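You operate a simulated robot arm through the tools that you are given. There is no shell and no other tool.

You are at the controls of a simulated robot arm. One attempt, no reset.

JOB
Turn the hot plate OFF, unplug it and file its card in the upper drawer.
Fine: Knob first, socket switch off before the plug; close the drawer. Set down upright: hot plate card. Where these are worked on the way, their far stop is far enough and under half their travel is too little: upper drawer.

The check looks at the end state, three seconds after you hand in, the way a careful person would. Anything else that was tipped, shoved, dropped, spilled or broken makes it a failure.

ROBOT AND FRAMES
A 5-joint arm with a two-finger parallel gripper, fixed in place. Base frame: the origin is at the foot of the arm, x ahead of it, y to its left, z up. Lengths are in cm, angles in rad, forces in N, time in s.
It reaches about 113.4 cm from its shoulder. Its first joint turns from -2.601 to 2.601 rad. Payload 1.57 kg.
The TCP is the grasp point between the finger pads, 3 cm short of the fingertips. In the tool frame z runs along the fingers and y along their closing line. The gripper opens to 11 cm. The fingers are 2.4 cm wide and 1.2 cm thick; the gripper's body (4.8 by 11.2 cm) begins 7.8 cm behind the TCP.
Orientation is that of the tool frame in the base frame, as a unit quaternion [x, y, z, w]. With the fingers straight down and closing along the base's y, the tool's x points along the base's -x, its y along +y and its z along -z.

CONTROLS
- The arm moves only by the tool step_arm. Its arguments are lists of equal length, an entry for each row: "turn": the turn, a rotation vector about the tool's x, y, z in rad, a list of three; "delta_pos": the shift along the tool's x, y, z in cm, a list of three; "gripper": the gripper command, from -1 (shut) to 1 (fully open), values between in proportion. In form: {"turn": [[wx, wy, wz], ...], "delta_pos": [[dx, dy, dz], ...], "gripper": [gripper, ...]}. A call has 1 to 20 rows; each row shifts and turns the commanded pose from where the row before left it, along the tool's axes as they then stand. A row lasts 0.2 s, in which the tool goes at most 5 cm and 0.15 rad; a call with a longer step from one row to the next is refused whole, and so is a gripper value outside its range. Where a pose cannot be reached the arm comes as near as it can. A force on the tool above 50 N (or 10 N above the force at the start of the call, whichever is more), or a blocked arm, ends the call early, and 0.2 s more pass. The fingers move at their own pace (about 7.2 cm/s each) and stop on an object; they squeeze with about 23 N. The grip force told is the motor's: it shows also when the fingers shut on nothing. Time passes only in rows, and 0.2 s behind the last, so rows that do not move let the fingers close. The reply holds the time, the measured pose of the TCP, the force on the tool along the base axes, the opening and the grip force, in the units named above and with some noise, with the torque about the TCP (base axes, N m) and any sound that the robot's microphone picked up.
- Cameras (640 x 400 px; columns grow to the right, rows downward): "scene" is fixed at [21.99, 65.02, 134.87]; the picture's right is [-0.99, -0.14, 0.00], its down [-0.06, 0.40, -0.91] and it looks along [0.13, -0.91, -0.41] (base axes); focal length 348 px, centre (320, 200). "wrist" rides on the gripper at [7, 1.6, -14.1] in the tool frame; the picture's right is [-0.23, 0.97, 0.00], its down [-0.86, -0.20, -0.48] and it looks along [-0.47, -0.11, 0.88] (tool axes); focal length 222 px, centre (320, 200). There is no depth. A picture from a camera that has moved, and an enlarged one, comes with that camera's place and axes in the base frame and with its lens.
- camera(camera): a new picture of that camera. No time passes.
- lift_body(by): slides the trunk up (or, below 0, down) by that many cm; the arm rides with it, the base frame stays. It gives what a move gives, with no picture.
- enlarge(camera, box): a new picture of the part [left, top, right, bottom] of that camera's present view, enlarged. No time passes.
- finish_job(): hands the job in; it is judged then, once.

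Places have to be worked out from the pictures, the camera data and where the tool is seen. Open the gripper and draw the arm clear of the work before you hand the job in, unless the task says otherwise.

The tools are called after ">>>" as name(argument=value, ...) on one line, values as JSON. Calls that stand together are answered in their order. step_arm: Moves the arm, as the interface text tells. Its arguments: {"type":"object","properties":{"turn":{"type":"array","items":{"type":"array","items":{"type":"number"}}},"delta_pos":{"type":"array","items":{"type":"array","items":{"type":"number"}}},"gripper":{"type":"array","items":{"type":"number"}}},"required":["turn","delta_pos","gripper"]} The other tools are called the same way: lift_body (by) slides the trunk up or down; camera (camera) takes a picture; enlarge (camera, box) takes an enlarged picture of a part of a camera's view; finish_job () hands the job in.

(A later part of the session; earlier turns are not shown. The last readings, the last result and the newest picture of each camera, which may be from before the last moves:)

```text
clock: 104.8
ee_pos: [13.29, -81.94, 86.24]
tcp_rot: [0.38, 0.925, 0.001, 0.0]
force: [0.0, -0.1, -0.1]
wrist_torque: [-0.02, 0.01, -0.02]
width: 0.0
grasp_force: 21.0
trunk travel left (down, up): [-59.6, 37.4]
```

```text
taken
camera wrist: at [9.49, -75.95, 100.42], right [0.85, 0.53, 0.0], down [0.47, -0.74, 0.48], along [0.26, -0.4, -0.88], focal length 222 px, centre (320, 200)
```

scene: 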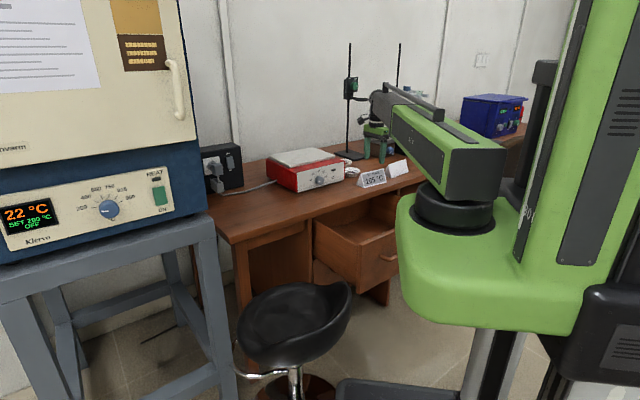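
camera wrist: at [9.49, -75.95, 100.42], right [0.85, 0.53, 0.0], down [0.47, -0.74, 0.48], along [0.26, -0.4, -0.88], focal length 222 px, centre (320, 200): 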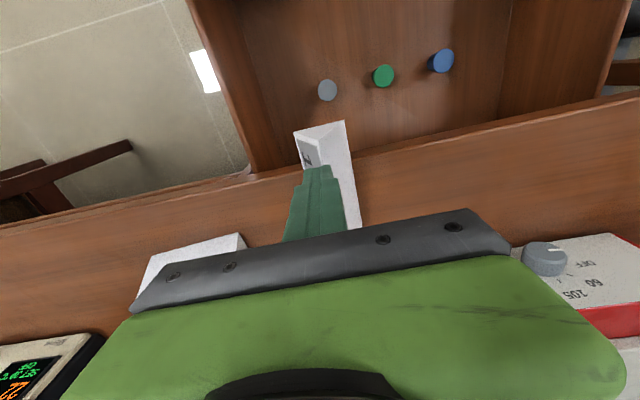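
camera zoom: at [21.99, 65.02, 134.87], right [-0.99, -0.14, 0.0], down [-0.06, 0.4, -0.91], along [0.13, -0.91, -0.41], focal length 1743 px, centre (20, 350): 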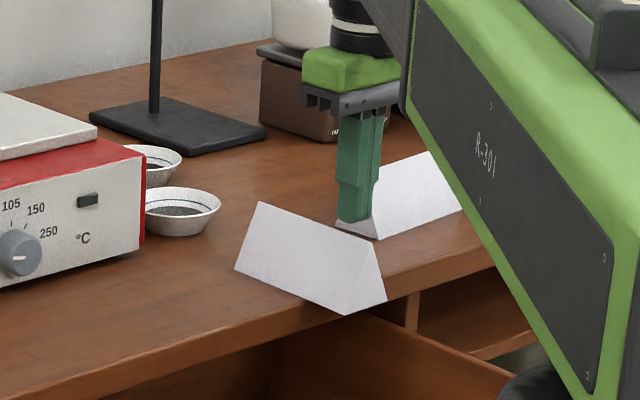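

The card slipped out during the faster lift but dropped back upright in place. The fingers held it on the slow lift, so I will grip with the pads reaching much deeper below the base and lift slowly. First I look at where the card is now.

>>> step_arm(turn=[[0, 0, 0], [0, 0, 0], [0, 0, 0]], delta_pos=[[0, 0, 0], [0, 0, 0], [0, 0, 0]], gripper=[0.45, 0.45, 0.45])

>>> enlarge(camera="wrist", box=[220, 80, 440, 240])

>>> enlarge(camera="scene", box=[350, 160, 410, 210])

```text
clock: 105.6
ee_pos: [13.29, -81.96, 86.29]
tcp_rot: [0.38, 0.925, 0.0, 0.0]
force: [0.0, 1.4, -0.6]
wrist_torque: [-0.04, -0.02, 0.02]
width: 8.01
grasp_force: 0.1
trunk travel left (down, up): [-59.6, 37.4]
```

```text
2.50 times, centred on (330, 160) of wrist
camera zoom: at [9.5, -75.94, 100.43], right [0.85, 0.53, 0.0], down [0.47, -0.74, 0.48], along [0.26, -0.4, -0.88], focal length 555 px, centre (295, 300)
```

zoom: 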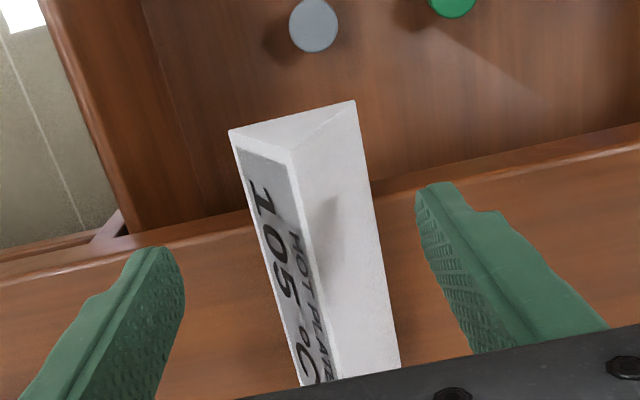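

```text
8.00 times, centred on (380, 185) of scene
camera zoom: at [21.99, 65.02, 134.87], right [-0.99, -0.14, 0.0], down [-0.06, 0.4, -0.91], along [0.13, -0.91, -0.41], focal length 2788 px, centre (-160, 320)
```

zoom: 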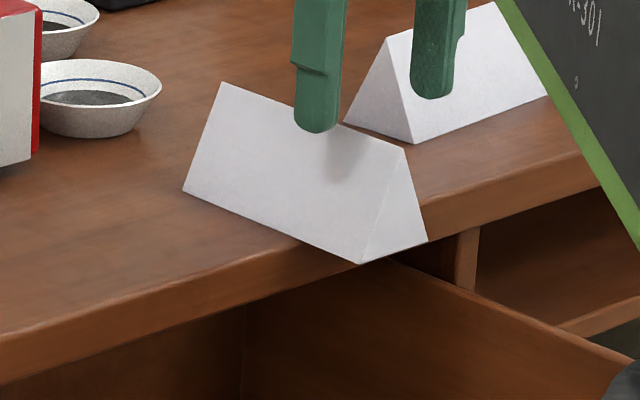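

The card stands with its near end at u≈64.8 and its length square to the desk edge. To reduce the lever arm I re-clamp it low at its middle and slide it another 1.2 cm outward.

>>> step_arm(turn=[[0, 0, 0], [0, 0, 0]], delta_pos=[[-2.3, 0.35, 0], [-2.1, 0, 0]], gripper=[0.45, 0.45])

>>> lift_body(by=-7.05)

>>> step_arm(turn=[[0, 0, 0], [0, 0, 0], [0, 0, 0], [0, 0, 0], [0, 0, 0], [0, 0, 0], [0, 0, 0]], delta_pos=[[0, 0, 0], [0, 0, 0], [0, 0, 0], [0.4, 0, 0], [0.4, 0, 0], [0.4, 0, 0], [0, 0, 0]], gripper=[0.2, -0.05, -1, -1, -1, -1, -1])

>>> camera(camera="wrist")

>>> enlarge(camera="scene", box=[350, 160, 410, 210])

```text
clock: 106.2
ee_pos: [16.79, -84.71, 86.27]
tcp_rot: [0.38, 0.925, 0.001, 0.001]
force: [-0.7, -0.5, -0.3]
wrist_torque: [0.02, 0.0, 0.01]
width: 7.96
grasp_force: 0.1
trunk travel left (down, up): [-59.6, 37.4]
```

```text
clock: 107.3
ee_pos: [16.67, -84.65, 79.26]
tcp_rot: [0.38, 0.925, 0.001, 0.0]
force: [0.1, -0.4, -0.6]
wrist_torque: [0.0, 0.0, -0.03]
width: 7.97
grasp_force: 0.1
trunk travel left (down, up): [-52.5, 44.5]
```

```text
clock: 108.9
ee_pos: [15.81, -83.83, 79.37]
tcp_rot: [0.381, 0.925, 0.001, 0.0]
force: [-0.2, 0.0, 2.6]
wrist_torque: [-0.06, -0.03, 0.02]
width: 5.21
grasp_force: 23.7
trunk travel left (down, up): [-52.5, 44.5]
```

```text
taken
camera wrist: at [12.01, -77.86, 93.39], right [0.85, 0.53, 0.0], down [0.47, -0.74, 0.48], along [0.26, -0.4, -0.88], focal length 222 px, centre (320, 200)
```

wrist: 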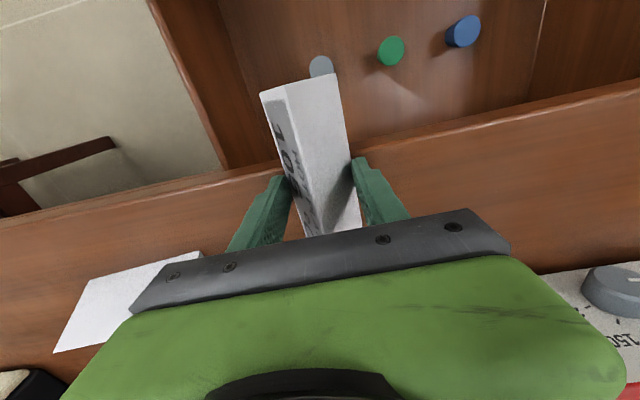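

```text
8.00 times, centred on (380, 185) of scene
camera zoom: at [21.99, 65.02, 134.87], right [-0.99, -0.14, 0.0], down [-0.06, 0.4, -0.91], along [0.13, -0.91, -0.41], focal length 2788 px, centre (-160, 320)
```

zoom: 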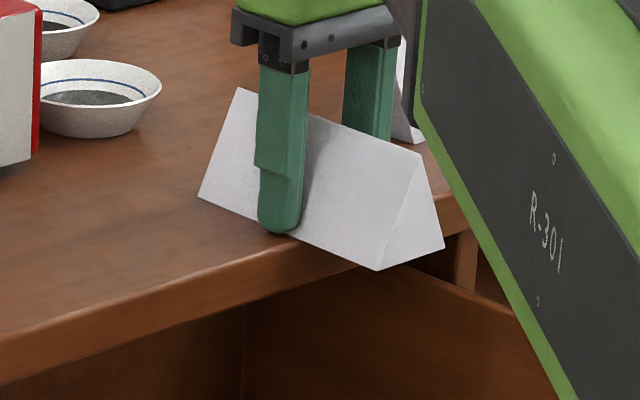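

The overhang is now about 5.4 cm with the centre of mass still on the desk. I open, move the fingers beyond the edge and lower them about 3 cm below the base.

>>> step_arm(turn=[[0, 0, 0], [0, 0, 0], [0, 0, 0], [0, 0, 0], [0, 0, 0]], delta_pos=[[0, 0, 0], [0, 0, 0], [1.0, 0, 0], [1.05, 0, 0], [1.0, 0, 0]], gripper=[0.4, 0.4, 0.4, 0.4, 0.4])

>>> lift_body(by=-2)

>>> lift_body(by=-1.6)

>>> enlarge(camera="wrist", box=[200, 60, 440, 240])

>>> enlarge(camera="scene", box=[350, 160, 410, 210])

```text
clock: 110.1
ee_pos: [13.62, -81.64, 79.26]
tcp_rot: [0.38, 0.925, 0.001, 0.0]
force: [-0.9, 0.6, -0.3]
wrist_torque: [0.0, 0.02, -0.01]
width: 7.69
grasp_force: 0.0
trunk travel left (down, up): [-52.5, 44.5]
```

```text
clock: 110.8
ee_pos: [13.69, -81.61, 77.25]
tcp_rot: [0.38, 0.925, 0.001, 0.0]
force: [-0.2, 0.8, -0.5]
wrist_torque: [0.0, 0.0, 0.06]
width: 7.7
grasp_force: 0.1
trunk travel left (down, up): [-50.5, 46.5]
```

```text
clock: 111.4
ee_pos: [13.71, -81.67, 75.58]
tcp_rot: [0.38, 0.925, 0.001, 0.001]
force: [-0.7, -1.2, 1.5]
wrist_torque: [-0.03, 0.0, 0.01]
width: 7.69
grasp_force: 0.1
trunk travel left (down, up): [-48.9, 48.1]
```

```text
2.22 times, centred on (320, 150) of wrist
camera zoom: at [9.87, -75.69, 89.77], right [0.85, 0.53, 0.0], down [0.47, -0.74, 0.48], along [0.26, -0.4, -0.88], focal length 494 px, centre (320, 311)
```

zoom: 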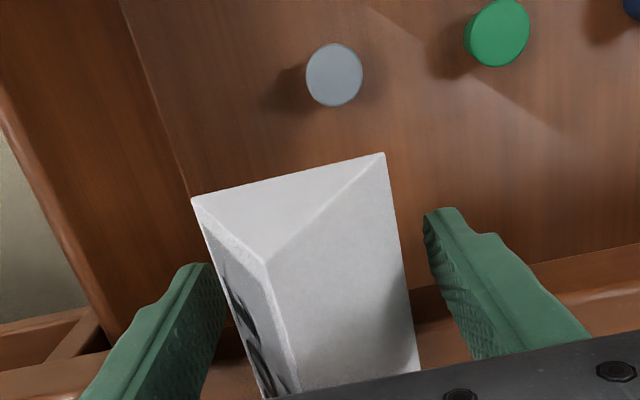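

```text
8.00 times, centred on (380, 185) of scene
camera zoom: at [21.99, 65.02, 134.87], right [-0.99, -0.14, 0.0], down [-0.06, 0.4, -0.91], along [0.13, -0.91, -0.41], focal length 2788 px, centre (-160, 320)
```

zoom: 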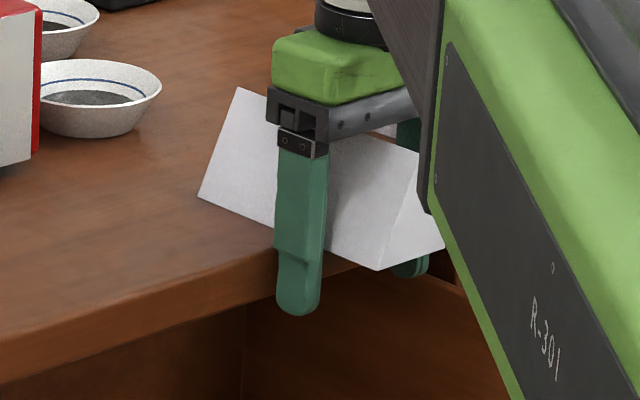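

The fingers are now deep on both sides, with the base at TCP level. I close and lift in small steps.

>>> step_arm(turn=[[0, 0, 0], [0, 0, 0], [0, 0, 0], [0, 0, 0], [0, 0, 0]], delta_pos=[[0, 0, 0], [0, 0, 0], [0, 0, 0], [0, 0, 0], [0, 0, 0]], gripper=[0.2, 0.05, -0.05, -1, -1])

>>> lift_body(by=0.4)

>>> lift_body(by=0.4)

>>> enlarge(camera="scene", box=[350, 160, 410, 210])

>>> enlarge(camera="wrist", box=[200, 60, 440, 240])

```text
clock: 112.6
ee_pos: [13.73, -81.73, 75.65]
tcp_rot: [0.38, 0.925, 0.001, 0.0]
force: [0.0, 0.1, -1.3]
wrist_torque: [-0.05, 0.01, 0.0]
width: 5.31
grasp_force: 23.1
trunk travel left (down, up): [-48.9, 48.1]
```

```text
clock: 113.2
ee_pos: [13.72, -81.66, 75.88]
tcp_rot: [0.379, 0.925, 0.001, 0.001]
force: [0.6, -0.1, 0.6]
wrist_torque: [0.04, 0.05, -0.03]
width: 5.31
grasp_force: 23.1
trunk travel left (down, up): [-49.3, 47.7]
```

```text
clock: 113.7
ee_pos: [13.79, -81.73, 76.39]
tcp_rot: [0.38, 0.925, 0.001, 0.0]
force: [-0.2, -0.4, 0.0]
wrist_torque: [0.0, -0.02, 0.01]
width: 5.3
grasp_force: 23.0
trunk travel left (down, up): [-49.7, 47.3]
```

```text
8.00 times, centred on (380, 185) of scene
camera zoom: at [21.99, 65.02, 134.87], right [-0.99, -0.14, 0.0], down [-0.06, 0.4, -0.91], along [0.13, -0.91, -0.41], focal length 2788 px, centre (-160, 320)
```

zoom: 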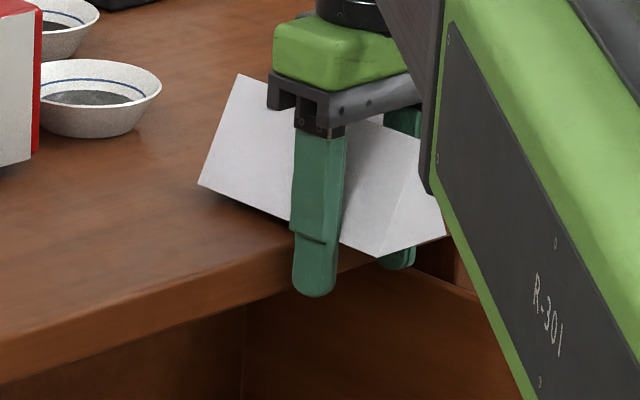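

```text
2.22 times, centred on (320, 150) of wrist
camera zoom: at [9.87, -75.7, 90.57], right [0.85, 0.53, 0.0], down [0.47, -0.74, 0.48], along [0.26, -0.4, -0.88], focal length 494 px, centre (320, 311)
```

zoom: 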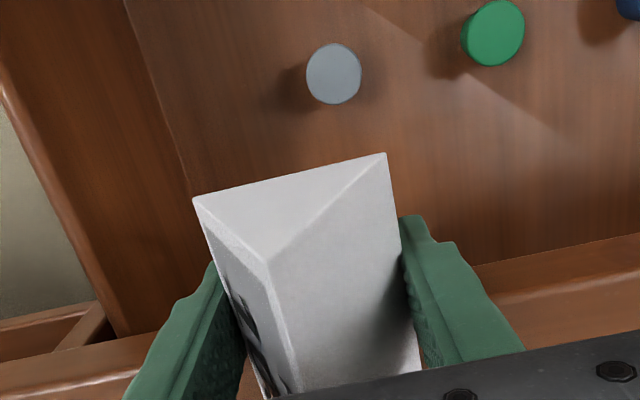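

The card is lifted level by 0.8 cm. I continue in small lifts and re-check for creep.

>>> lift_body(by=0.5)

>>> lift_body(by=0.5)

>>> lift_body(by=0.5)

>>> enlarge(camera="scene", box=[350, 160, 410, 210])

>>> enlarge(camera="wrist", box=[200, 60, 440, 240])

```text
clock: 114.2
ee_pos: [13.68, -81.71, 76.84]
tcp_rot: [0.381, 0.925, 0.001, 0.0]
force: [0.1, -0.5, -0.5]
wrist_torque: [0.01, 0.0, 0.04]
width: 5.29
grasp_force: 22.6
trunk travel left (down, up): [-50.2, 46.8]
```

```text
clock: 114.8
ee_pos: [13.57, -81.73, 77.41]
tcp_rot: [0.38, 0.925, 0.001, 0.0]
force: [-0.7, -0.4, 0.0]
wrist_torque: [0.02, 0.02, 0.01]
width: 5.32
grasp_force: 22.6
trunk travel left (down, up): [-50.7, 46.3]
```

```text
clock: 115.3
ee_pos: [13.62, -81.62, 77.89]
tcp_rot: [0.38, 0.925, 0.001, 0.001]
force: [-0.3, -0.2, -0.2]
wrist_torque: [0.01, 0.0, -0.04]
width: 5.33
grasp_force: 23.1
trunk travel left (down, up): [-51.2, 45.8]
```

```text
8.00 times, centred on (380, 185) of scene
camera zoom: at [21.99, 65.02, 134.87], right [-0.99, -0.14, 0.0], down [-0.06, 0.4, -0.91], along [0.13, -0.91, -0.41], focal length 2788 px, centre (-160, 320)
```

zoom: 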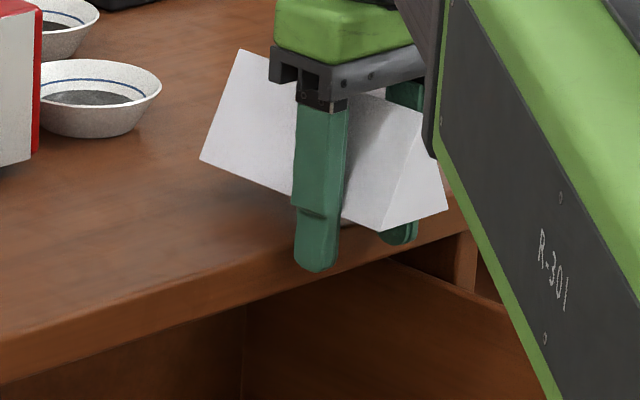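

```text
2.22 times, centred on (320, 150) of wrist
camera zoom: at [9.87, -75.7, 92.07], right [0.85, 0.53, 0.0], down [0.47, -0.74, 0.48], along [0.26, -0.4, -0.88], focal length 494 px, centre (320, 311)
```

zoom: 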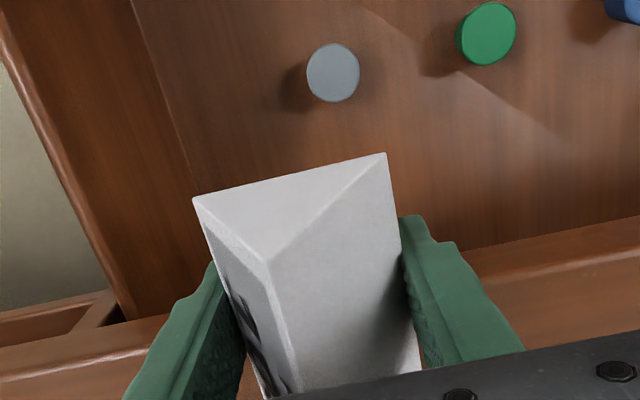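

The wrist view is unchanged after a 2.2 cm lift, so this deep grip is not creeping. I carry the card slowly over the open drawer, staying above desk height.

>>> step_arm(turn=[[0, 0, 0], [0, 0, 0], [0, 0, 0], [0, 0, 0], [0, 0, 0], [0, 0, 0], [0, 0, 0], [0, 0, 0], [0, 0, 0], [0, 0, 0], [0, 0, 0], [0, 0, 0]], delta_pos=[[0.15, 0, 0], [0.3, 0, 0], [0.5, 0, 0], [0.6, 0, 0], [0.7, 0, 0], [0.7, 0, 0], [0.7, 0, 0], [0.7, 0, 0], [0.6, 0, 0], [0.5, 0, 0], [0.3, 0, 0], [0.15, 0, 0]], gripper=[-1, -1, -1, -1, -1, -1, -1, -1, -1, -1, -1, -1])

>>> camera(camera="wrist")

>>> camera(camera="scene")

```text
clock: 117.9
ee_pos: [9.4, -77.44, 77.95]
tcp_rot: [0.38, 0.925, 0.001, 0.0]
force: [-0.6, -0.8, 0.6]
wrist_torque: [0.01, 0.02, 0.0]
width: 5.32
grasp_force: 23.0
trunk travel left (down, up): [-51.2, 45.8]
```

```text
taken
camera wrist: at [5.7, -71.51, 92.07], right [0.85, 0.53, 0.0], down [0.47, -0.74, 0.48], along [0.26, -0.4, -0.88], focal length 222 px, centre (320, 200)
```

wrist: 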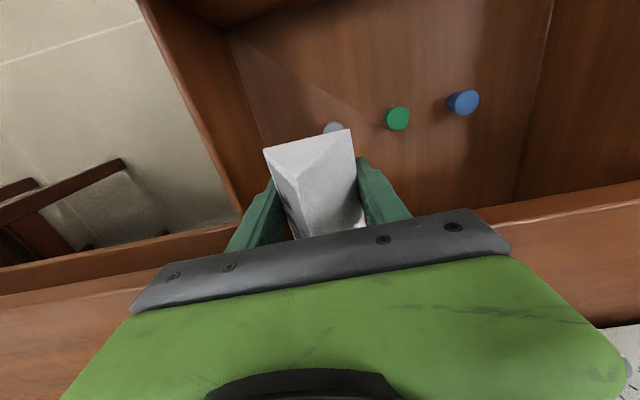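

```text
taken
```

scene: 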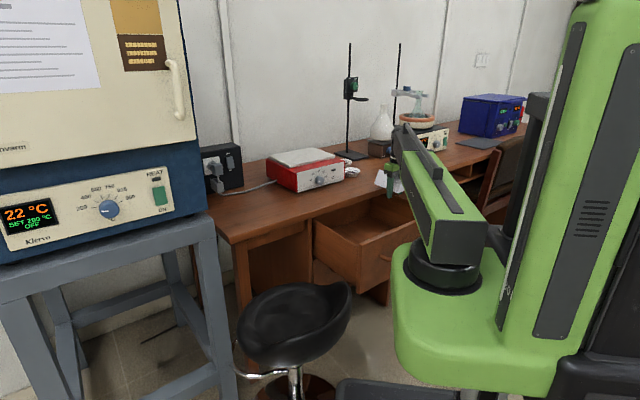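

Still holding. I continue diagonally to the middle of the open drawer.

>>> step_arm(turn=[[0, 0, 0], [0, 0, 0], [0, 0, 0], [0, 0, 0], [0, 0, 0], [0, 0, 0], [0, 0, 0], [0, 0, 0], [0, 0, 0], [0, 0, 0], [0, 0, 0], [0, 0, 0], [0, 0, 0], [0, 0, 0], [0, 0, 0], [0, 0, 0], [0, 0, 0], [0, 0, 0], [0, 0, 0], [0, 0, 0]], delta_pos=[[0.14, 0.27, 0], [0.28, 0.53, 0], [0.42, 0.8, 0], [0.46, 0.89, 0], [0.46, 0.89, 0], [0.46, 0.89, 0], [0.46, 0.89, 0], [0.46, 0.89, 0], [0.46, 0.89, 0], [0.46, 0.89, 0], [0.46, 0.89, 0], [0.46, 0.89, 0], [0.46, 0.89, 0], [0.46, 0.89, 0], [0.46, 0.89, 0], [0.46, 0.89, 0], [0.46, 0.89, 0], [0.42, 0.8, 0], [0.28, 0.53, 0], [0.14, 0.27, 0]], gripper=[-1, -1, -1, -1, -1, -1, -1, -1, -1, -1, -1, -1, -1, -1, -1, -1, -1, -1, -1, -1])

>>> camera(camera="wrist")

>>> enlarge(camera="scene", box=[300, 150, 440, 290])

```text
clock: 122.1
ee_pos: [14.73, -60.69, 77.93]
tcp_rot: [0.381, 0.925, 0.0, 0.001]
force: [-0.3, -0.6, -0.2]
wrist_torque: [0.0, -0.02, -0.01]
width: 5.32
grasp_force: 23.2
trunk travel left (down, up): [-51.2, 45.8]
```

```text
taken
camera wrist: at [10.94, -54.72, 92.08], right [0.85, 0.53, 0.0], down [0.47, -0.74, 0.48], along [0.26, -0.4, -0.88], focal length 222 px, centre (320, 200)
```

wrist: 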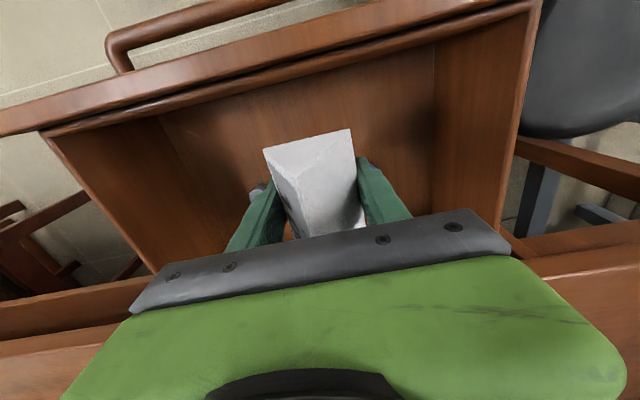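

```text
2.86 times, centred on (370, 220) of scene
camera zoom: at [21.99, 65.02, 134.87], right [-0.99, -0.14, 0.0], down [-0.06, 0.4, -0.91], along [0.13, -0.91, -0.41], focal length 996 px, centre (177, 143)
```

zoom: 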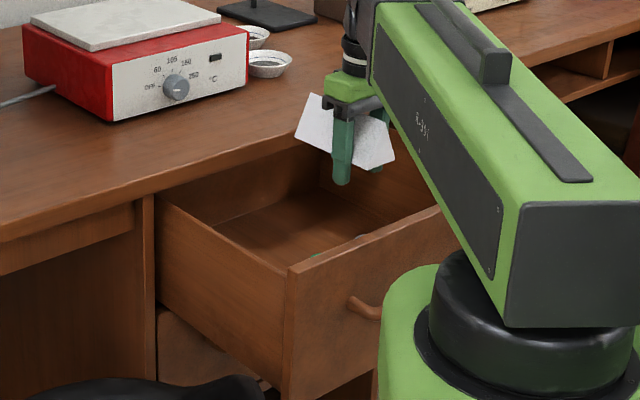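

The card is over the drawer at u≈53, v≈-32. I rotate it 90° so it will lie parallel to the drawer front, and shift slightly back to clear the front panel.

>>> step_arm(turn=[[0, 0, 0.05], [0, 0, 0.08], [0, 0, 0.1], [0, 0, 0.1], [0, 0, 0.1], [0, 0, 0.1], [0, 0, 0.1], [0, 0, 0.1], [0, 0, 0.1], [0, 0, 0.1], [0, 0, 0.1], [0, 0, 0.1], [0, 0, 0.1], [0, 0, 0.1], [0, 0, 0.1], [0, 0, 0.08], [0, 0, 0.06]], delta_pos=[[0, 0, 0], [0, 0, 0], [0, 0, 0], [0, 0, 0], [0, 0, 0], [0, 0, 0], [0, 0, 0], [0, 0, 0], [0, 0, 0], [0, 0, 0], [0, 0, 0], [0, 0, 0], [0, 0, 0], [0, 0, 0], [0, 0, 0], [0, 0, 0], [0, 0, 0]], gripper=[-1, -1, -1, -1, -1, -1, -1, -1, -1, -1, -1, -1, -1, -1, -1, -1, -1])

>>> step_arm(turn=[[0, 0, 0], [0, 0, 0], [0, 0, 0], [0, 0, 0]], delta_pos=[[0, 0.3, 0], [0, 0.55, 0], [0, 0.55, 0], [0, 0.3, 0]], gripper=[-1, -1, -1, -1])

>>> camera(camera="wrist")

>>> enlarge(camera="scene", box=[300, 150, 440, 290])

```text
clock: 125.7
ee_pos: [14.65, -60.68, 77.91]
tcp_rot: [0.923, 0.385, 0.001, 0.0]
force: [0.7, -0.5, -0.6]
wrist_torque: [-0.02, 0.0, -0.01]
width: 5.32
grasp_force: 23.1
trunk travel left (down, up): [-51.2, 45.8]
```

```text
clock: 126.7
ee_pos: [15.86, -61.97, 77.81]
tcp_rot: [0.923, 0.385, 0.0, 0.0]
force: [0.1, 0.6, 0.2]
wrist_torque: [0.02, 0.01, -0.04]
width: 5.35
grasp_force: 22.8
trunk travel left (down, up): [-51.2, 45.8]
```

```text
taken
camera wrist: at [22.02, -58.19, 92.08], right [0.53, -0.85, 0.0], down [-0.74, -0.47, 0.48], along [-0.4, -0.25, -0.88], focal length 222 px, centre (320, 200)
```

wrist: 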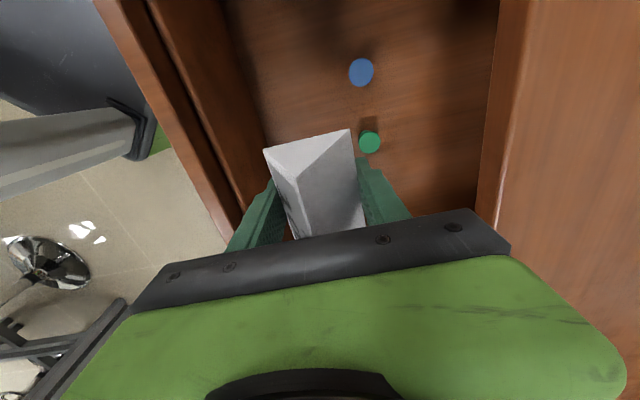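

```text
2.86 times, centred on (370, 220) of scene
camera zoom: at [21.99, 65.02, 134.87], right [-0.99, -0.14, 0.0], down [-0.06, 0.4, -0.91], along [0.13, -0.91, -0.41], focal length 996 px, centre (177, 143)
```

zoom: 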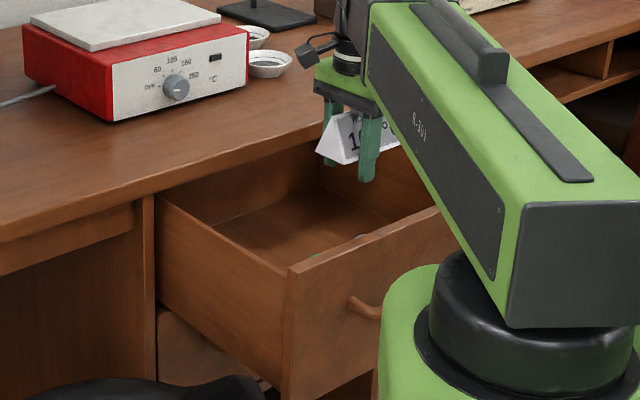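

The card hangs level at u=55, v≈-32.6, clear of the stoppers. I lower it into the drawer in gentle steps.

>>> lift_body(by=-1.5)

>>> lift_body(by=-1.5)

>>> lift_body(by=-1.5)

>>> lift_body(by=-1.5)

>>> lift_body(by=-1.5)

>>> camera(camera="wrist")

>>> enlarge(camera="scene", box=[300, 150, 440, 290])

```text
clock: 127.3
ee_pos: [15.9, -61.94, 76.36]
tcp_rot: [0.923, 0.385, 0.001, 0.0]
force: [0.2, -0.2, 0.5]
wrist_torque: [-0.01, -0.01, -0.01]
width: 5.31
grasp_force: 23.7
trunk travel left (down, up): [-49.7, 47.3]
```

```text
clock: 128.0
ee_pos: [16.05, -61.86, 74.92]
tcp_rot: [0.923, 0.385, 0.001, -0.001]
force: [0.2, 0.0, -0.1]
wrist_torque: [0.02, -0.01, 0.03]
width: 5.26
grasp_force: 23.2
trunk travel left (down, up): [-48.2, 48.8]
```

```text
clock: 128.6
ee_pos: [16.03, -61.85, 73.44]
tcp_rot: [0.923, 0.385, 0.001, 0.0]
force: [0.4, -0.9, -0.4]
wrist_torque: [-0.02, -0.02, -0.04]
width: 5.3
grasp_force: 22.8
trunk travel left (down, up): [-46.7, 50.3]
```

```text
clock: 129.2
ee_pos: [15.86, -61.9, 71.84]
tcp_rot: [0.923, 0.385, 0.001, 0.0]
force: [0.2, -0.1, -0.4]
wrist_torque: [0.02, 0.0, -0.01]
width: 5.31
grasp_force: 23.1
trunk travel left (down, up): [-45.2, 51.8]
```

```text
clock: 129.8
ee_pos: [15.97, -62.01, 70.37]
tcp_rot: [0.923, 0.385, 0.001, -0.001]
force: [-0.6, -0.4, 0.1]
wrist_torque: [0.0, -0.01, 0.01]
width: 5.3
grasp_force: 23.2
trunk travel left (down, up): [-43.7, 53.3]
```

```text
taken
camera wrist: at [22.02, -58.18, 84.58], right [0.53, -0.85, 0.0], down [-0.74, -0.47, 0.48], along [-0.4, -0.25, -0.88], focal length 222 px, centre (320, 200)
```

wrist: 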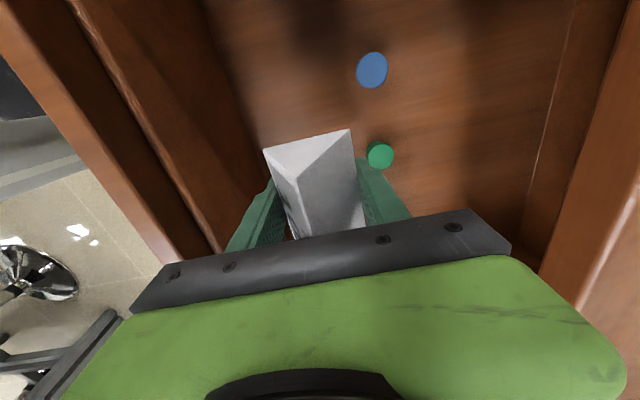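

```text
2.86 times, centred on (370, 220) of scene
camera zoom: at [21.99, 65.02, 134.87], right [-0.99, -0.14, 0.0], down [-0.06, 0.4, -0.91], along [0.13, -0.91, -0.41], focal length 996 px, centre (177, 143)
```

zoom: 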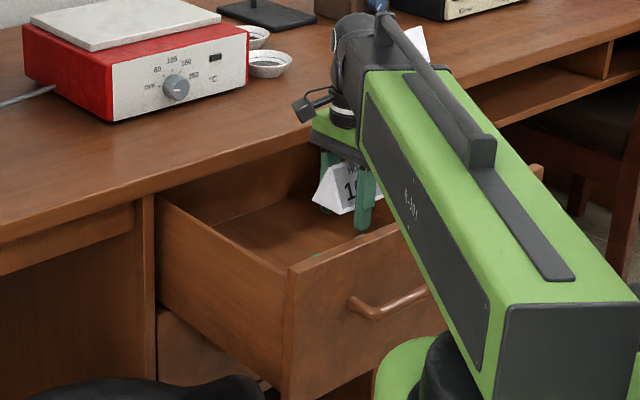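

Everything is clear. I continue lowering toward the drawer floor.

>>> lift_body(by=-1.5)

>>> lift_body(by=-1.5)

>>> lift_body(by=-1.5)

>>> lift_body(by=-1.5)

>>> lift_body(by=-1.5)

>>> lift_body(by=-1.5)

>>> camera(camera="wrist")

>>> enlarge(camera="scene", box=[300, 150, 440, 290])

```text
clock: 130.5
ee_pos: [15.95, -61.99, 68.74]
tcp_rot: [0.923, 0.385, 0.0, 0.0]
force: [0.2, 0.4, 0.3]
wrist_torque: [-0.05, 0.0, 0.02]
width: 5.32
grasp_force: 23.4
trunk travel left (down, up): [-42.2, 54.8]
```

```text
clock: 131.1
ee_pos: [15.99, -61.96, 67.31]
tcp_rot: [0.923, 0.385, 0.001, -0.001]
force: [0.3, -0.4, 0.1]
wrist_torque: [0.0, -0.04, 0.02]
width: 5.34
grasp_force: 22.5
trunk travel left (down, up): [-40.7, 56.3]
```

```text
clock: 131.7
ee_pos: [15.93, -61.9, 65.87]
tcp_rot: [0.923, 0.384, 0.001, 0.0]
force: [0.2, 0.3, 0.7]
wrist_torque: [0.02, -0.01, 0.0]
width: 5.3
grasp_force: 22.9
trunk travel left (down, up): [-39.2, 57.8]
```

```text
clock: 132.4
ee_pos: [16.02, -61.93, 64.53]
tcp_rot: [0.923, 0.385, 0.001, 0.001]
force: [0.6, 0.3, -0.7]
wrist_torque: [0.02, 0.01, 0.0]
width: 5.31
grasp_force: 23.3
trunk travel left (down, up): [-37.7, 59.3]
```

```text
clock: 133.0
ee_pos: [16.05, -61.92, 62.88]
tcp_rot: [0.923, 0.385, 0.001, 0.0]
force: [0.3, 0.0, -0.1]
wrist_torque: [-0.05, -0.01, 0.02]
width: 5.32
grasp_force: 23.0
trunk travel left (down, up): [-36.2, 60.8]
```

```text
clock: 133.6
ee_pos: [16.04, -61.95, 61.38]
tcp_rot: [0.923, 0.385, 0.001, 0.0]
force: [-0.3, -0.2, -0.3]
wrist_torque: [0.0, -0.03, 0.01]
width: 5.32
grasp_force: 23.0
trunk travel left (down, up): [-34.7, 62.3]
```

```text
taken
camera wrist: at [22.02, -58.18, 75.58], right [0.53, -0.85, 0.0], down [-0.74, -0.47, 0.48], along [-0.4, -0.25, -0.88], focal length 222 px, centre (320, 200)
```

wrist: 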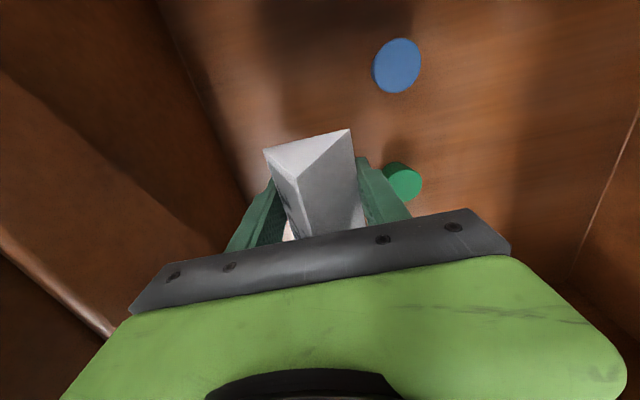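

```text
2.86 times, centred on (370, 220) of scene
camera zoom: at [21.99, 65.02, 134.87], right [-0.99, -0.14, 0.0], down [-0.06, 0.4, -0.91], along [0.13, -0.91, -0.41], focal length 996 px, centre (177, 143)
```

zoom: 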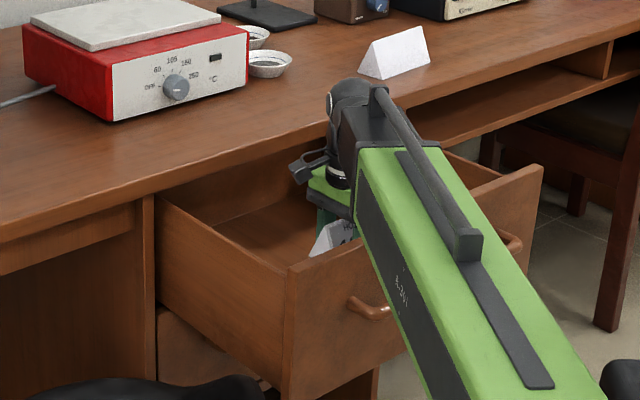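

Tips are at about z=58.4. I lower in smaller steps and watch for contact with the floor.

>>> lift_body(by=-1.2)

>>> lift_body(by=-1)

>>> lift_body(by=-0.6)

>>> enlarge(camera="wrist", box=[220, 60, 460, 240])

>>> enlarge(camera="scene", box=[340, 180, 420, 250])

```text
clock: 134.2
ee_pos: [15.9, -61.81, 60.28]
tcp_rot: [0.923, 0.385, 0.0, 0.0]
force: [0.8, 0.2, -0.7]
wrist_torque: [0.0, -0.03, -0.02]
width: 5.31
grasp_force: 23.2
trunk travel left (down, up): [-33.5, 63.5]
```

```text
clock: 134.8
ee_pos: [15.97, -61.92, 59.18]
tcp_rot: [0.923, 0.385, 0.001, 0.0]
force: [-0.3, 0.3, -0.2]
wrist_torque: [-0.01, -0.04, -0.02]
width: 5.32
grasp_force: 22.6
trunk travel left (down, up): [-32.5, 64.5]
```

```text
clock: 135.4
ee_pos: [15.8, -61.91, 58.67]
tcp_rot: [0.923, 0.385, 0.001, 0.0]
force: [0.7, -0.4, 0.3]
wrist_torque: [0.04, 0.01, -0.02]
width: 5.32
grasp_force: 23.2
trunk travel left (down, up): [-31.9, 65.1]
```

```text
2.22 times, centred on (340, 150) of wrist
camera zoom: at [22.02, -58.18, 72.78], right [0.53, -0.85, 0.0], down [-0.74, -0.47, 0.48], along [-0.4, -0.25, -0.88], focal length 494 px, centre (276, 311)
```

zoom: 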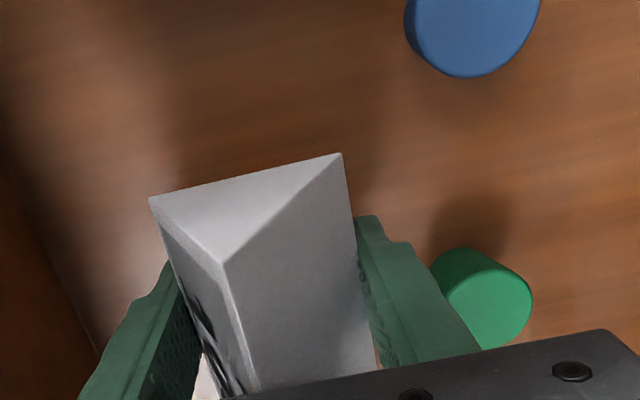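

```text
5.71 times, centred on (380, 215) of scene
camera zoom: at [21.99, 65.02, 134.87], right [-0.99, -0.14, 0.0], down [-0.06, 0.4, -0.91], along [0.13, -0.91, -0.41], focal length 1992 px, centre (-23, 114)
```

zoom: 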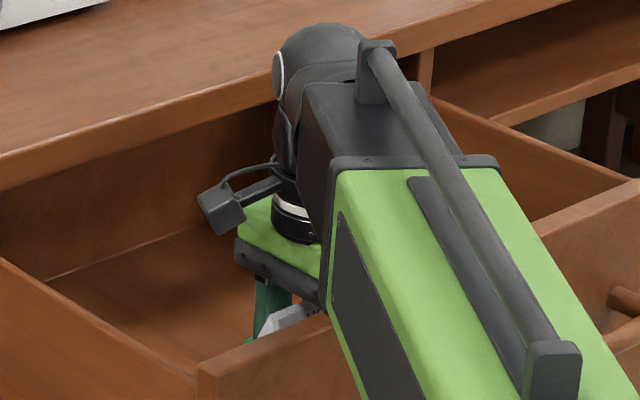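

No contact yet. I continue down in half-centimetre steps.

>>> lift_body(by=-0.5)

>>> lift_body(by=-0.4)

>>> enlarge(camera="wrist", box=[220, 60, 460, 240])

```text
clock: 135.9
ee_pos: [15.92, -61.93, 58.17]
tcp_rot: [0.923, 0.385, 0.001, -0.001]
force: [0.1, -0.1, -0.7]
wrist_torque: [-0.01, -0.01, 0.0]
width: 5.3
grasp_force: 23.1
trunk travel left (down, up): [-31.4, 65.6]
```

```text
clock: 136.4
ee_pos: [15.97, -61.84, 57.82]
tcp_rot: [0.923, 0.385, 0.002, -0.001]
force: [0.8, 0.6, -0.7]
wrist_torque: [-0.01, -0.05, 0.0]
width: 5.3
grasp_force: 23.1
trunk travel left (down, up): [-31.0, 66.0]
```

```text
2.22 times, centred on (340, 150) of wrist
camera zoom: at [22.02, -58.18, 71.88], right [0.53, -0.85, 0.0], down [-0.74, -0.47, 0.48], along [-0.4, -0.25, -0.88], focal length 494 px, centre (276, 311)
```

zoom: 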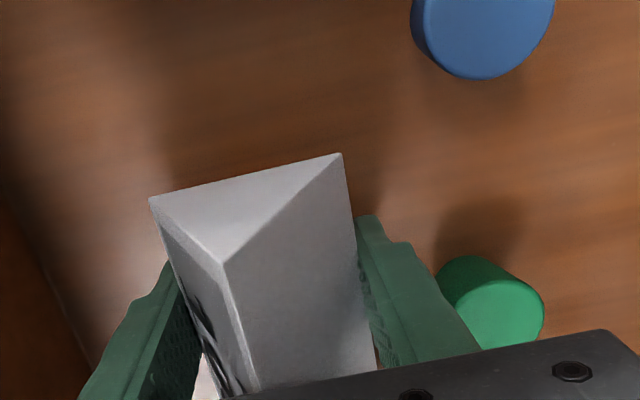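

>>> lift_body(by=-0.4)

>>> lift_body(by=-0.3)

```text
clock: 137.0
ee_pos: [15.93, -62.0, 57.3]
tcp_rot: [0.923, 0.385, 0.001, -0.001]
force: [-0.7, -0.5, -0.6]
wrist_torque: [0.01, 0.02, -0.01]
width: 5.28
grasp_force: 22.5
trunk travel left (down, up): [-30.6, 66.4]
```

```text
clock: 137.5
ee_pos: [15.97, -61.9, 57.07]
tcp_rot: [0.923, 0.385, 0.002, 0.0]
force: [1.2, 0.4, -0.5]
wrist_torque: [0.0, -0.01, -0.01]
width: 5.31
grasp_force: 23.2
trunk travel left (down, up): [-30.3, 66.7]
```

>>> lift_body(by=-0.3)

>>> lift_body(by=-0.3)

>>> enlarge(camera="scene", box=[320, 180, 440, 280])

>>> enlarge(camera="wrist", box=[220, 60, 460, 240])

```text
clock: 138.0
ee_pos: [15.92, -61.79, 56.68]
tcp_rot: [0.923, 0.385, 0.001, 0.0]
force: [0.3, -0.6, -0.6]
wrist_torque: [0.01, 0.03, -0.05]
width: 5.32
grasp_force: 23.1
trunk travel left (down, up): [-30.0, 67.0]
```

```text
clock: 138.5
ee_pos: [15.83, -61.88, 56.4]
tcp_rot: [0.923, 0.385, 0.001, -0.001]
force: [0.3, 0.5, 0.6]
wrist_torque: [-0.01, 0.01, -0.02]
width: 5.31
grasp_force: 22.6
trunk travel left (down, up): [-29.7, 67.3]
```

```text
4.00 times, centred on (380, 230) of scene
camera zoom: at [21.99, 65.02, 134.87], right [-0.99, -0.14, 0.0], down [-0.06, 0.4, -0.91], along [0.13, -0.91, -0.41], focal length 1394 px, centre (80, 80)
```

zoom: 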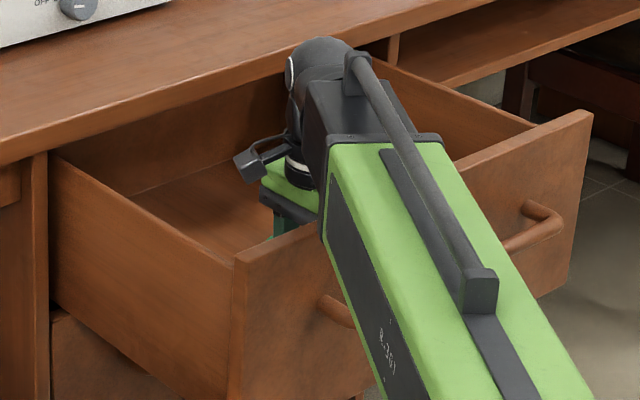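

```text
2.22 times, centred on (340, 150) of wrist
camera zoom: at [22.02, -58.18, 70.58], right [0.53, -0.85, 0.0], down [-0.74, -0.47, 0.48], along [-0.4, -0.25, -0.88], focal length 494 px, centre (276, 311)
```

zoom: 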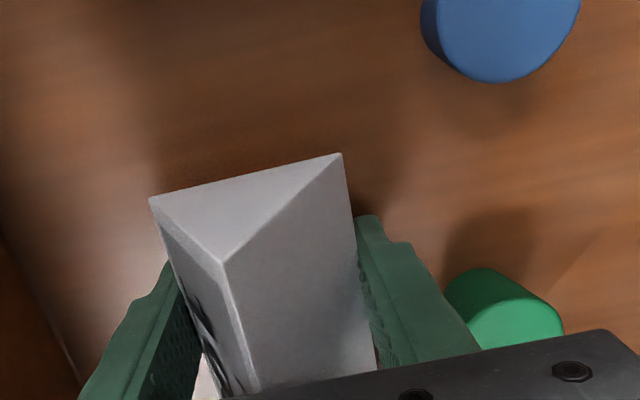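

No contact yet, and the arm link is nearing the drawer front's top edge (roughly 1.5–2 cm left by my estimate). I take two more small steps and watch the force.

>>> lift_body(by=-0.3)

>>> lift_body(by=-0.2)

>>> enlarge(camera="scene", box=[370, 180, 420, 230])

>>> camera(camera="wrist")

```text
clock: 139.0
ee_pos: [16.09, -61.95, 56.14]
tcp_rot: [0.923, 0.385, 0.002, -0.001]
force: [0.0, 0.8, -0.1]
wrist_torque: [0.0, 0.0, -0.02]
width: 5.3
grasp_force: 22.8
trunk travel left (down, up): [-29.4, 67.6]
```

```text
clock: 139.6
ee_pos: [15.91, -61.72, 56.13]
tcp_rot: [0.923, 0.386, 0.0, 0.0]
force: [-4.6, -2.3, 34.5]
wrist_torque: [0.69, 0.85, 0.15]
width: 5.26
grasp_force: 23.4
trunk travel left (down, up): [-29.2, 67.8]
```

```text
8.00 times, centred on (395, 205) of scene
camera zoom: at [21.99, 65.02, 134.87], right [-0.99, -0.14, 0.0], down [-0.06, 0.4, -0.91], along [0.13, -0.91, -0.41], focal length 2788 px, centre (-280, 160)
```

zoom: 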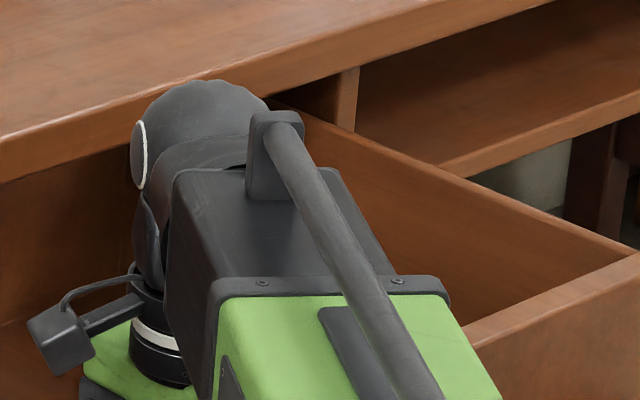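

```text
taken
camera wrist: at [21.96, -58.08, 70.25], right [0.53, -0.85, 0.0], down [-0.74, -0.47, 0.48], along [-0.4, -0.26, -0.88], focal length 222 px, centre (320, 200)
```

wrist: 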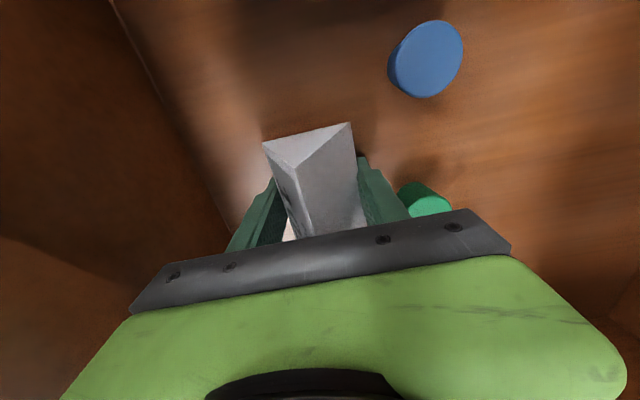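

The fingertips touch the floor (z≈53.1), so the card's base is about 3 cm above it. I ease off slightly, then open only a hair so the pads guide the card straight down onto the floor.

>>> lift_body(by=0.2)

>>> step_arm(turn=[[0, 0, 0], [0, 0, 0], [0, 0, 0], [0, 0, 0], [0, 0, 0]], delta_pos=[[0, 0, 0], [0, 0, 0], [0, 0, 0], [0, 0, 0], [0, 0, 0]], gripper=[-0.035, -0.025, -0.015, -0.01, -0.01])

>>> enlarge(camera="wrist", box=[220, 60, 460, 240])

```text
clock: 140.1
ee_pos: [15.9, -61.77, 56.12]
tcp_rot: [0.923, 0.385, 0.002, 0.001]
force: [-0.1, -2.6, 5.7]
wrist_torque: [0.0, 0.2, 0.03]
width: 5.31
grasp_force: 23.5
trunk travel left (down, up): [-29.4, 67.6]
```

```text
clock: 141.3
ee_pos: [15.92, -61.8, 56.11]
tcp_rot: [0.923, 0.385, 0.0, -0.001]
force: [0.3, 0.2, 0.3]
wrist_torque: [0.0, 0.0, 0.01]
width: 5.48
grasp_force: 7.3
trunk travel left (down, up): [-29.4, 67.6]
```

```text
2.22 times, centred on (340, 150) of wrist
camera zoom: at [22.02, -58.18, 70.28], right [0.53, -0.85, 0.0], down [-0.74, -0.47, 0.48], along [-0.4, -0.25, -0.88], focal length 494 px, centre (276, 311)
```

zoom: 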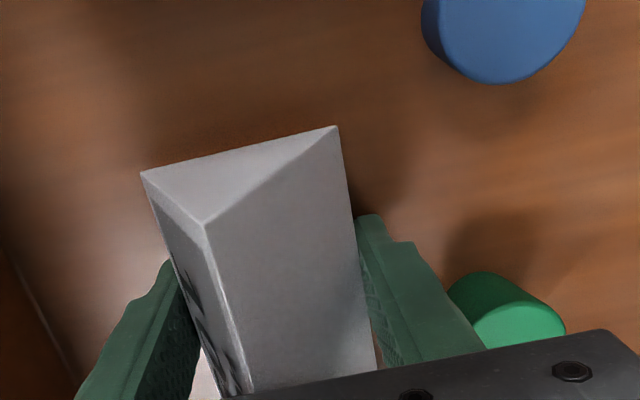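

The card has slid partway down between the pads. I open slightly more to let it settle fully.

>>> step_arm(turn=[[0, 0, 0], [0, 0, 0], [0, 0, 0], [0, 0, 0], [0, 0, 0]], delta_pos=[[0, 0, 0], [0, 0, 0], [0, 0, 0], [0, 0, 0], [0, 0, 0]], gripper=[0.0, 0.01, 0.02, 0.03, 0.03])

>>> enlarge(camera="wrist", box=[220, 60, 460, 240])

```text
clock: 142.5
ee_pos: [15.93, -61.89, 56.05]
tcp_rot: [0.923, 0.385, 0.001, 0.001]
force: [-0.4, -0.7, 0.0]
wrist_torque: [0.0, -0.04, 0.02]
width: 5.67
grasp_force: 0.0
trunk travel left (down, up): [-29.4, 67.6]
```

```text
2.22 times, centred on (340, 150) of wrist
camera zoom: at [22.02, -58.18, 70.29], right [0.53, -0.85, 0.0], down [-0.74, -0.47, 0.48], along [-0.4, -0.25, -0.88], focal length 494 px, centre (276, 311)
```

zoom: 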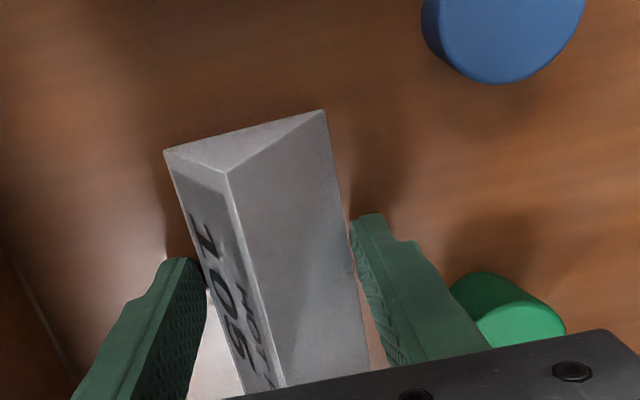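

The card now rests on the drawer floor, upright. I open to about 6.6 cm and rise straight up.

>>> step_arm(turn=[[0, 0, 0], [0, 0, 0], [0, 0, 0]], delta_pos=[[0, 0, 0], [0, 0, 0], [0, 0, 0]], gripper=[0.1, 0.2, 0.2])

>>> lift_body(by=3)

>>> lift_body(by=28)

>>> camera(camera="wrist")

>>> camera(camera="scene")

```text
clock: 143.3
ee_pos: [16.01, -61.85, 56.17]
tcp_rot: [0.923, 0.385, 0.001, 0.001]
force: [0.7, 0.0, -0.2]
wrist_torque: [-0.01, 0.0, -0.01]
width: 6.61
grasp_force: 0.0
trunk travel left (down, up): [-29.4, 67.6]
```

```text
clock: 144.0
ee_pos: [15.94, -61.96, 59.05]
tcp_rot: [0.923, 0.385, 0.001, 0.0]
force: [0.1, -0.5, 0.6]
wrist_torque: [-0.01, -0.02, 0.01]
width: 6.59
grasp_force: 0.0
trunk travel left (down, up): [-32.4, 64.6]
```

```text
clock: 146.9
ee_pos: [15.95, -61.83, 87.07]
tcp_rot: [0.923, 0.385, 0.0, -0.001]
force: [0.3, -0.5, 0.5]
wrist_torque: [0.02, -0.02, 0.0]
width: 6.6
grasp_force: 0.0
trunk travel left (down, up): [-60.4, 36.6]
```

```text
taken
camera wrist: at [22.01, -58.19, 101.28], right [0.53, -0.85, 0.0], down [-0.74, -0.47, 0.48], along [-0.4, -0.25, -0.88], focal length 222 px, centre (320, 200)
```

wrist: 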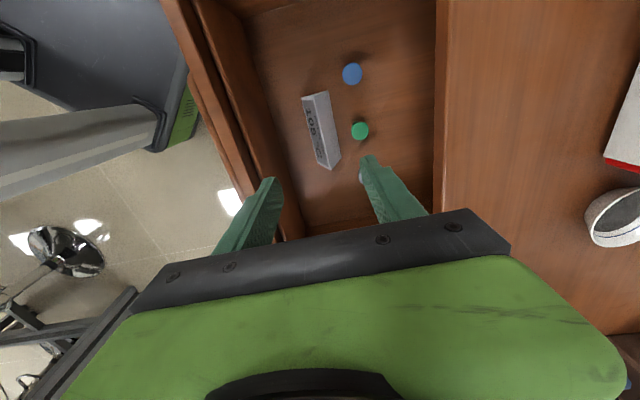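

```text
taken
```

scene: 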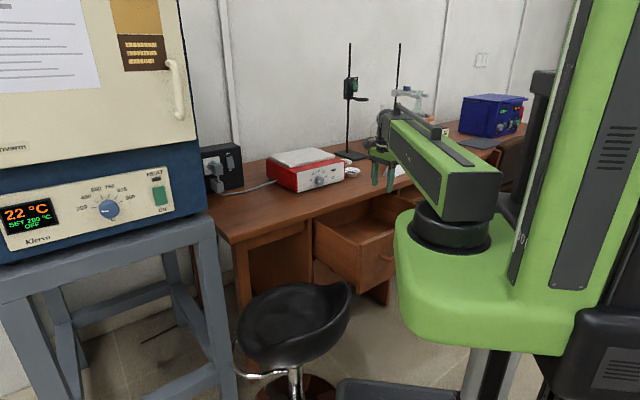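

The card stands upright in the drawer and all three stoppers are untouched. To close the drawer I move in front of the handle with closed fingers, turned so the gripper body stays clear of the desk lip.

>>> step_arm(turn=[[0, 0, 0], [0, 0, 0], [0, 0, 0], [0, 0, 0], [0, 0, 0], [0, 0, 0], [0, 0, -0.143], [0, 0, -0.143], [0, 0, -0.143], [0, 0, -0.143], [0, 0, -0.143], [0, 0, -0.143], [0, 0, -0.143], [0, 0, -0.143], [0, 0, -0.143], [0, 0, -0.143], [0, 0, -0.143]], delta_pos=[[-2.25, -3.3, 0], [-2.25, -3.3, 0], [-2.25, -3.3, 0], [-2.25, -3.3, 0], [-2.25, -3.3, 0], [-2.25, -3.3, 0], [0, 0, 0], [0, 0, 0], [0, 0, 0], [0, 0, 0], [0, 0, 0], [0, 0, 0], [0, 0, 0], [0, 0, 0], [0, 0, 0], [0, 0, 0], [0, 0, 0]], gripper=[-1, -1, -1, -1, -1, -1, -1, -1, -1, -1, -1, -1, -1, -1, -1, -1, -1])

>>> camera(camera="wrist")

>>> camera(camera="scene")

```text
clock: 150.5
ee_pos: [-7.63, -57.63, 87.12]
tcp_rot: [0.378, 0.926, 0.001, 0.0]
force: [0.0, -0.4, -0.4]
wrist_torque: [-0.03, 0.03, 0.0]
width: 0.02
grasp_force: 21.0
trunk travel left (down, up): [-60.4, 36.6]
```

```text
taken
camera wrist: at [-11.46, -51.62, 101.27], right [0.84, 0.54, 0.0], down [0.47, -0.74, 0.48], along [0.26, -0.4, -0.88], focal length 222 px, centre (320, 200)
```

wrist: 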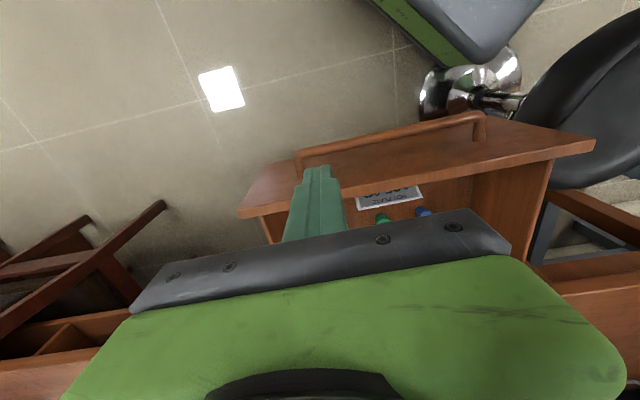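

```text
taken
```

scene: 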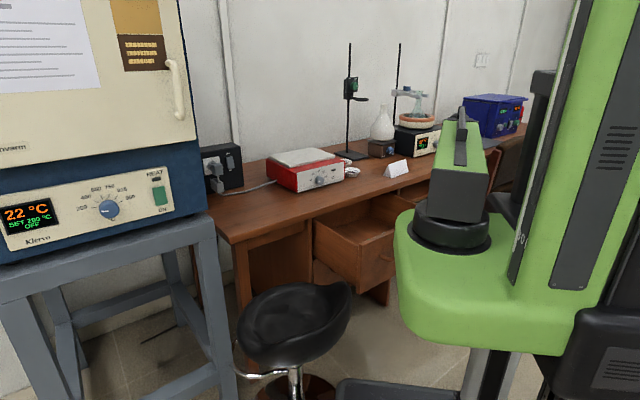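

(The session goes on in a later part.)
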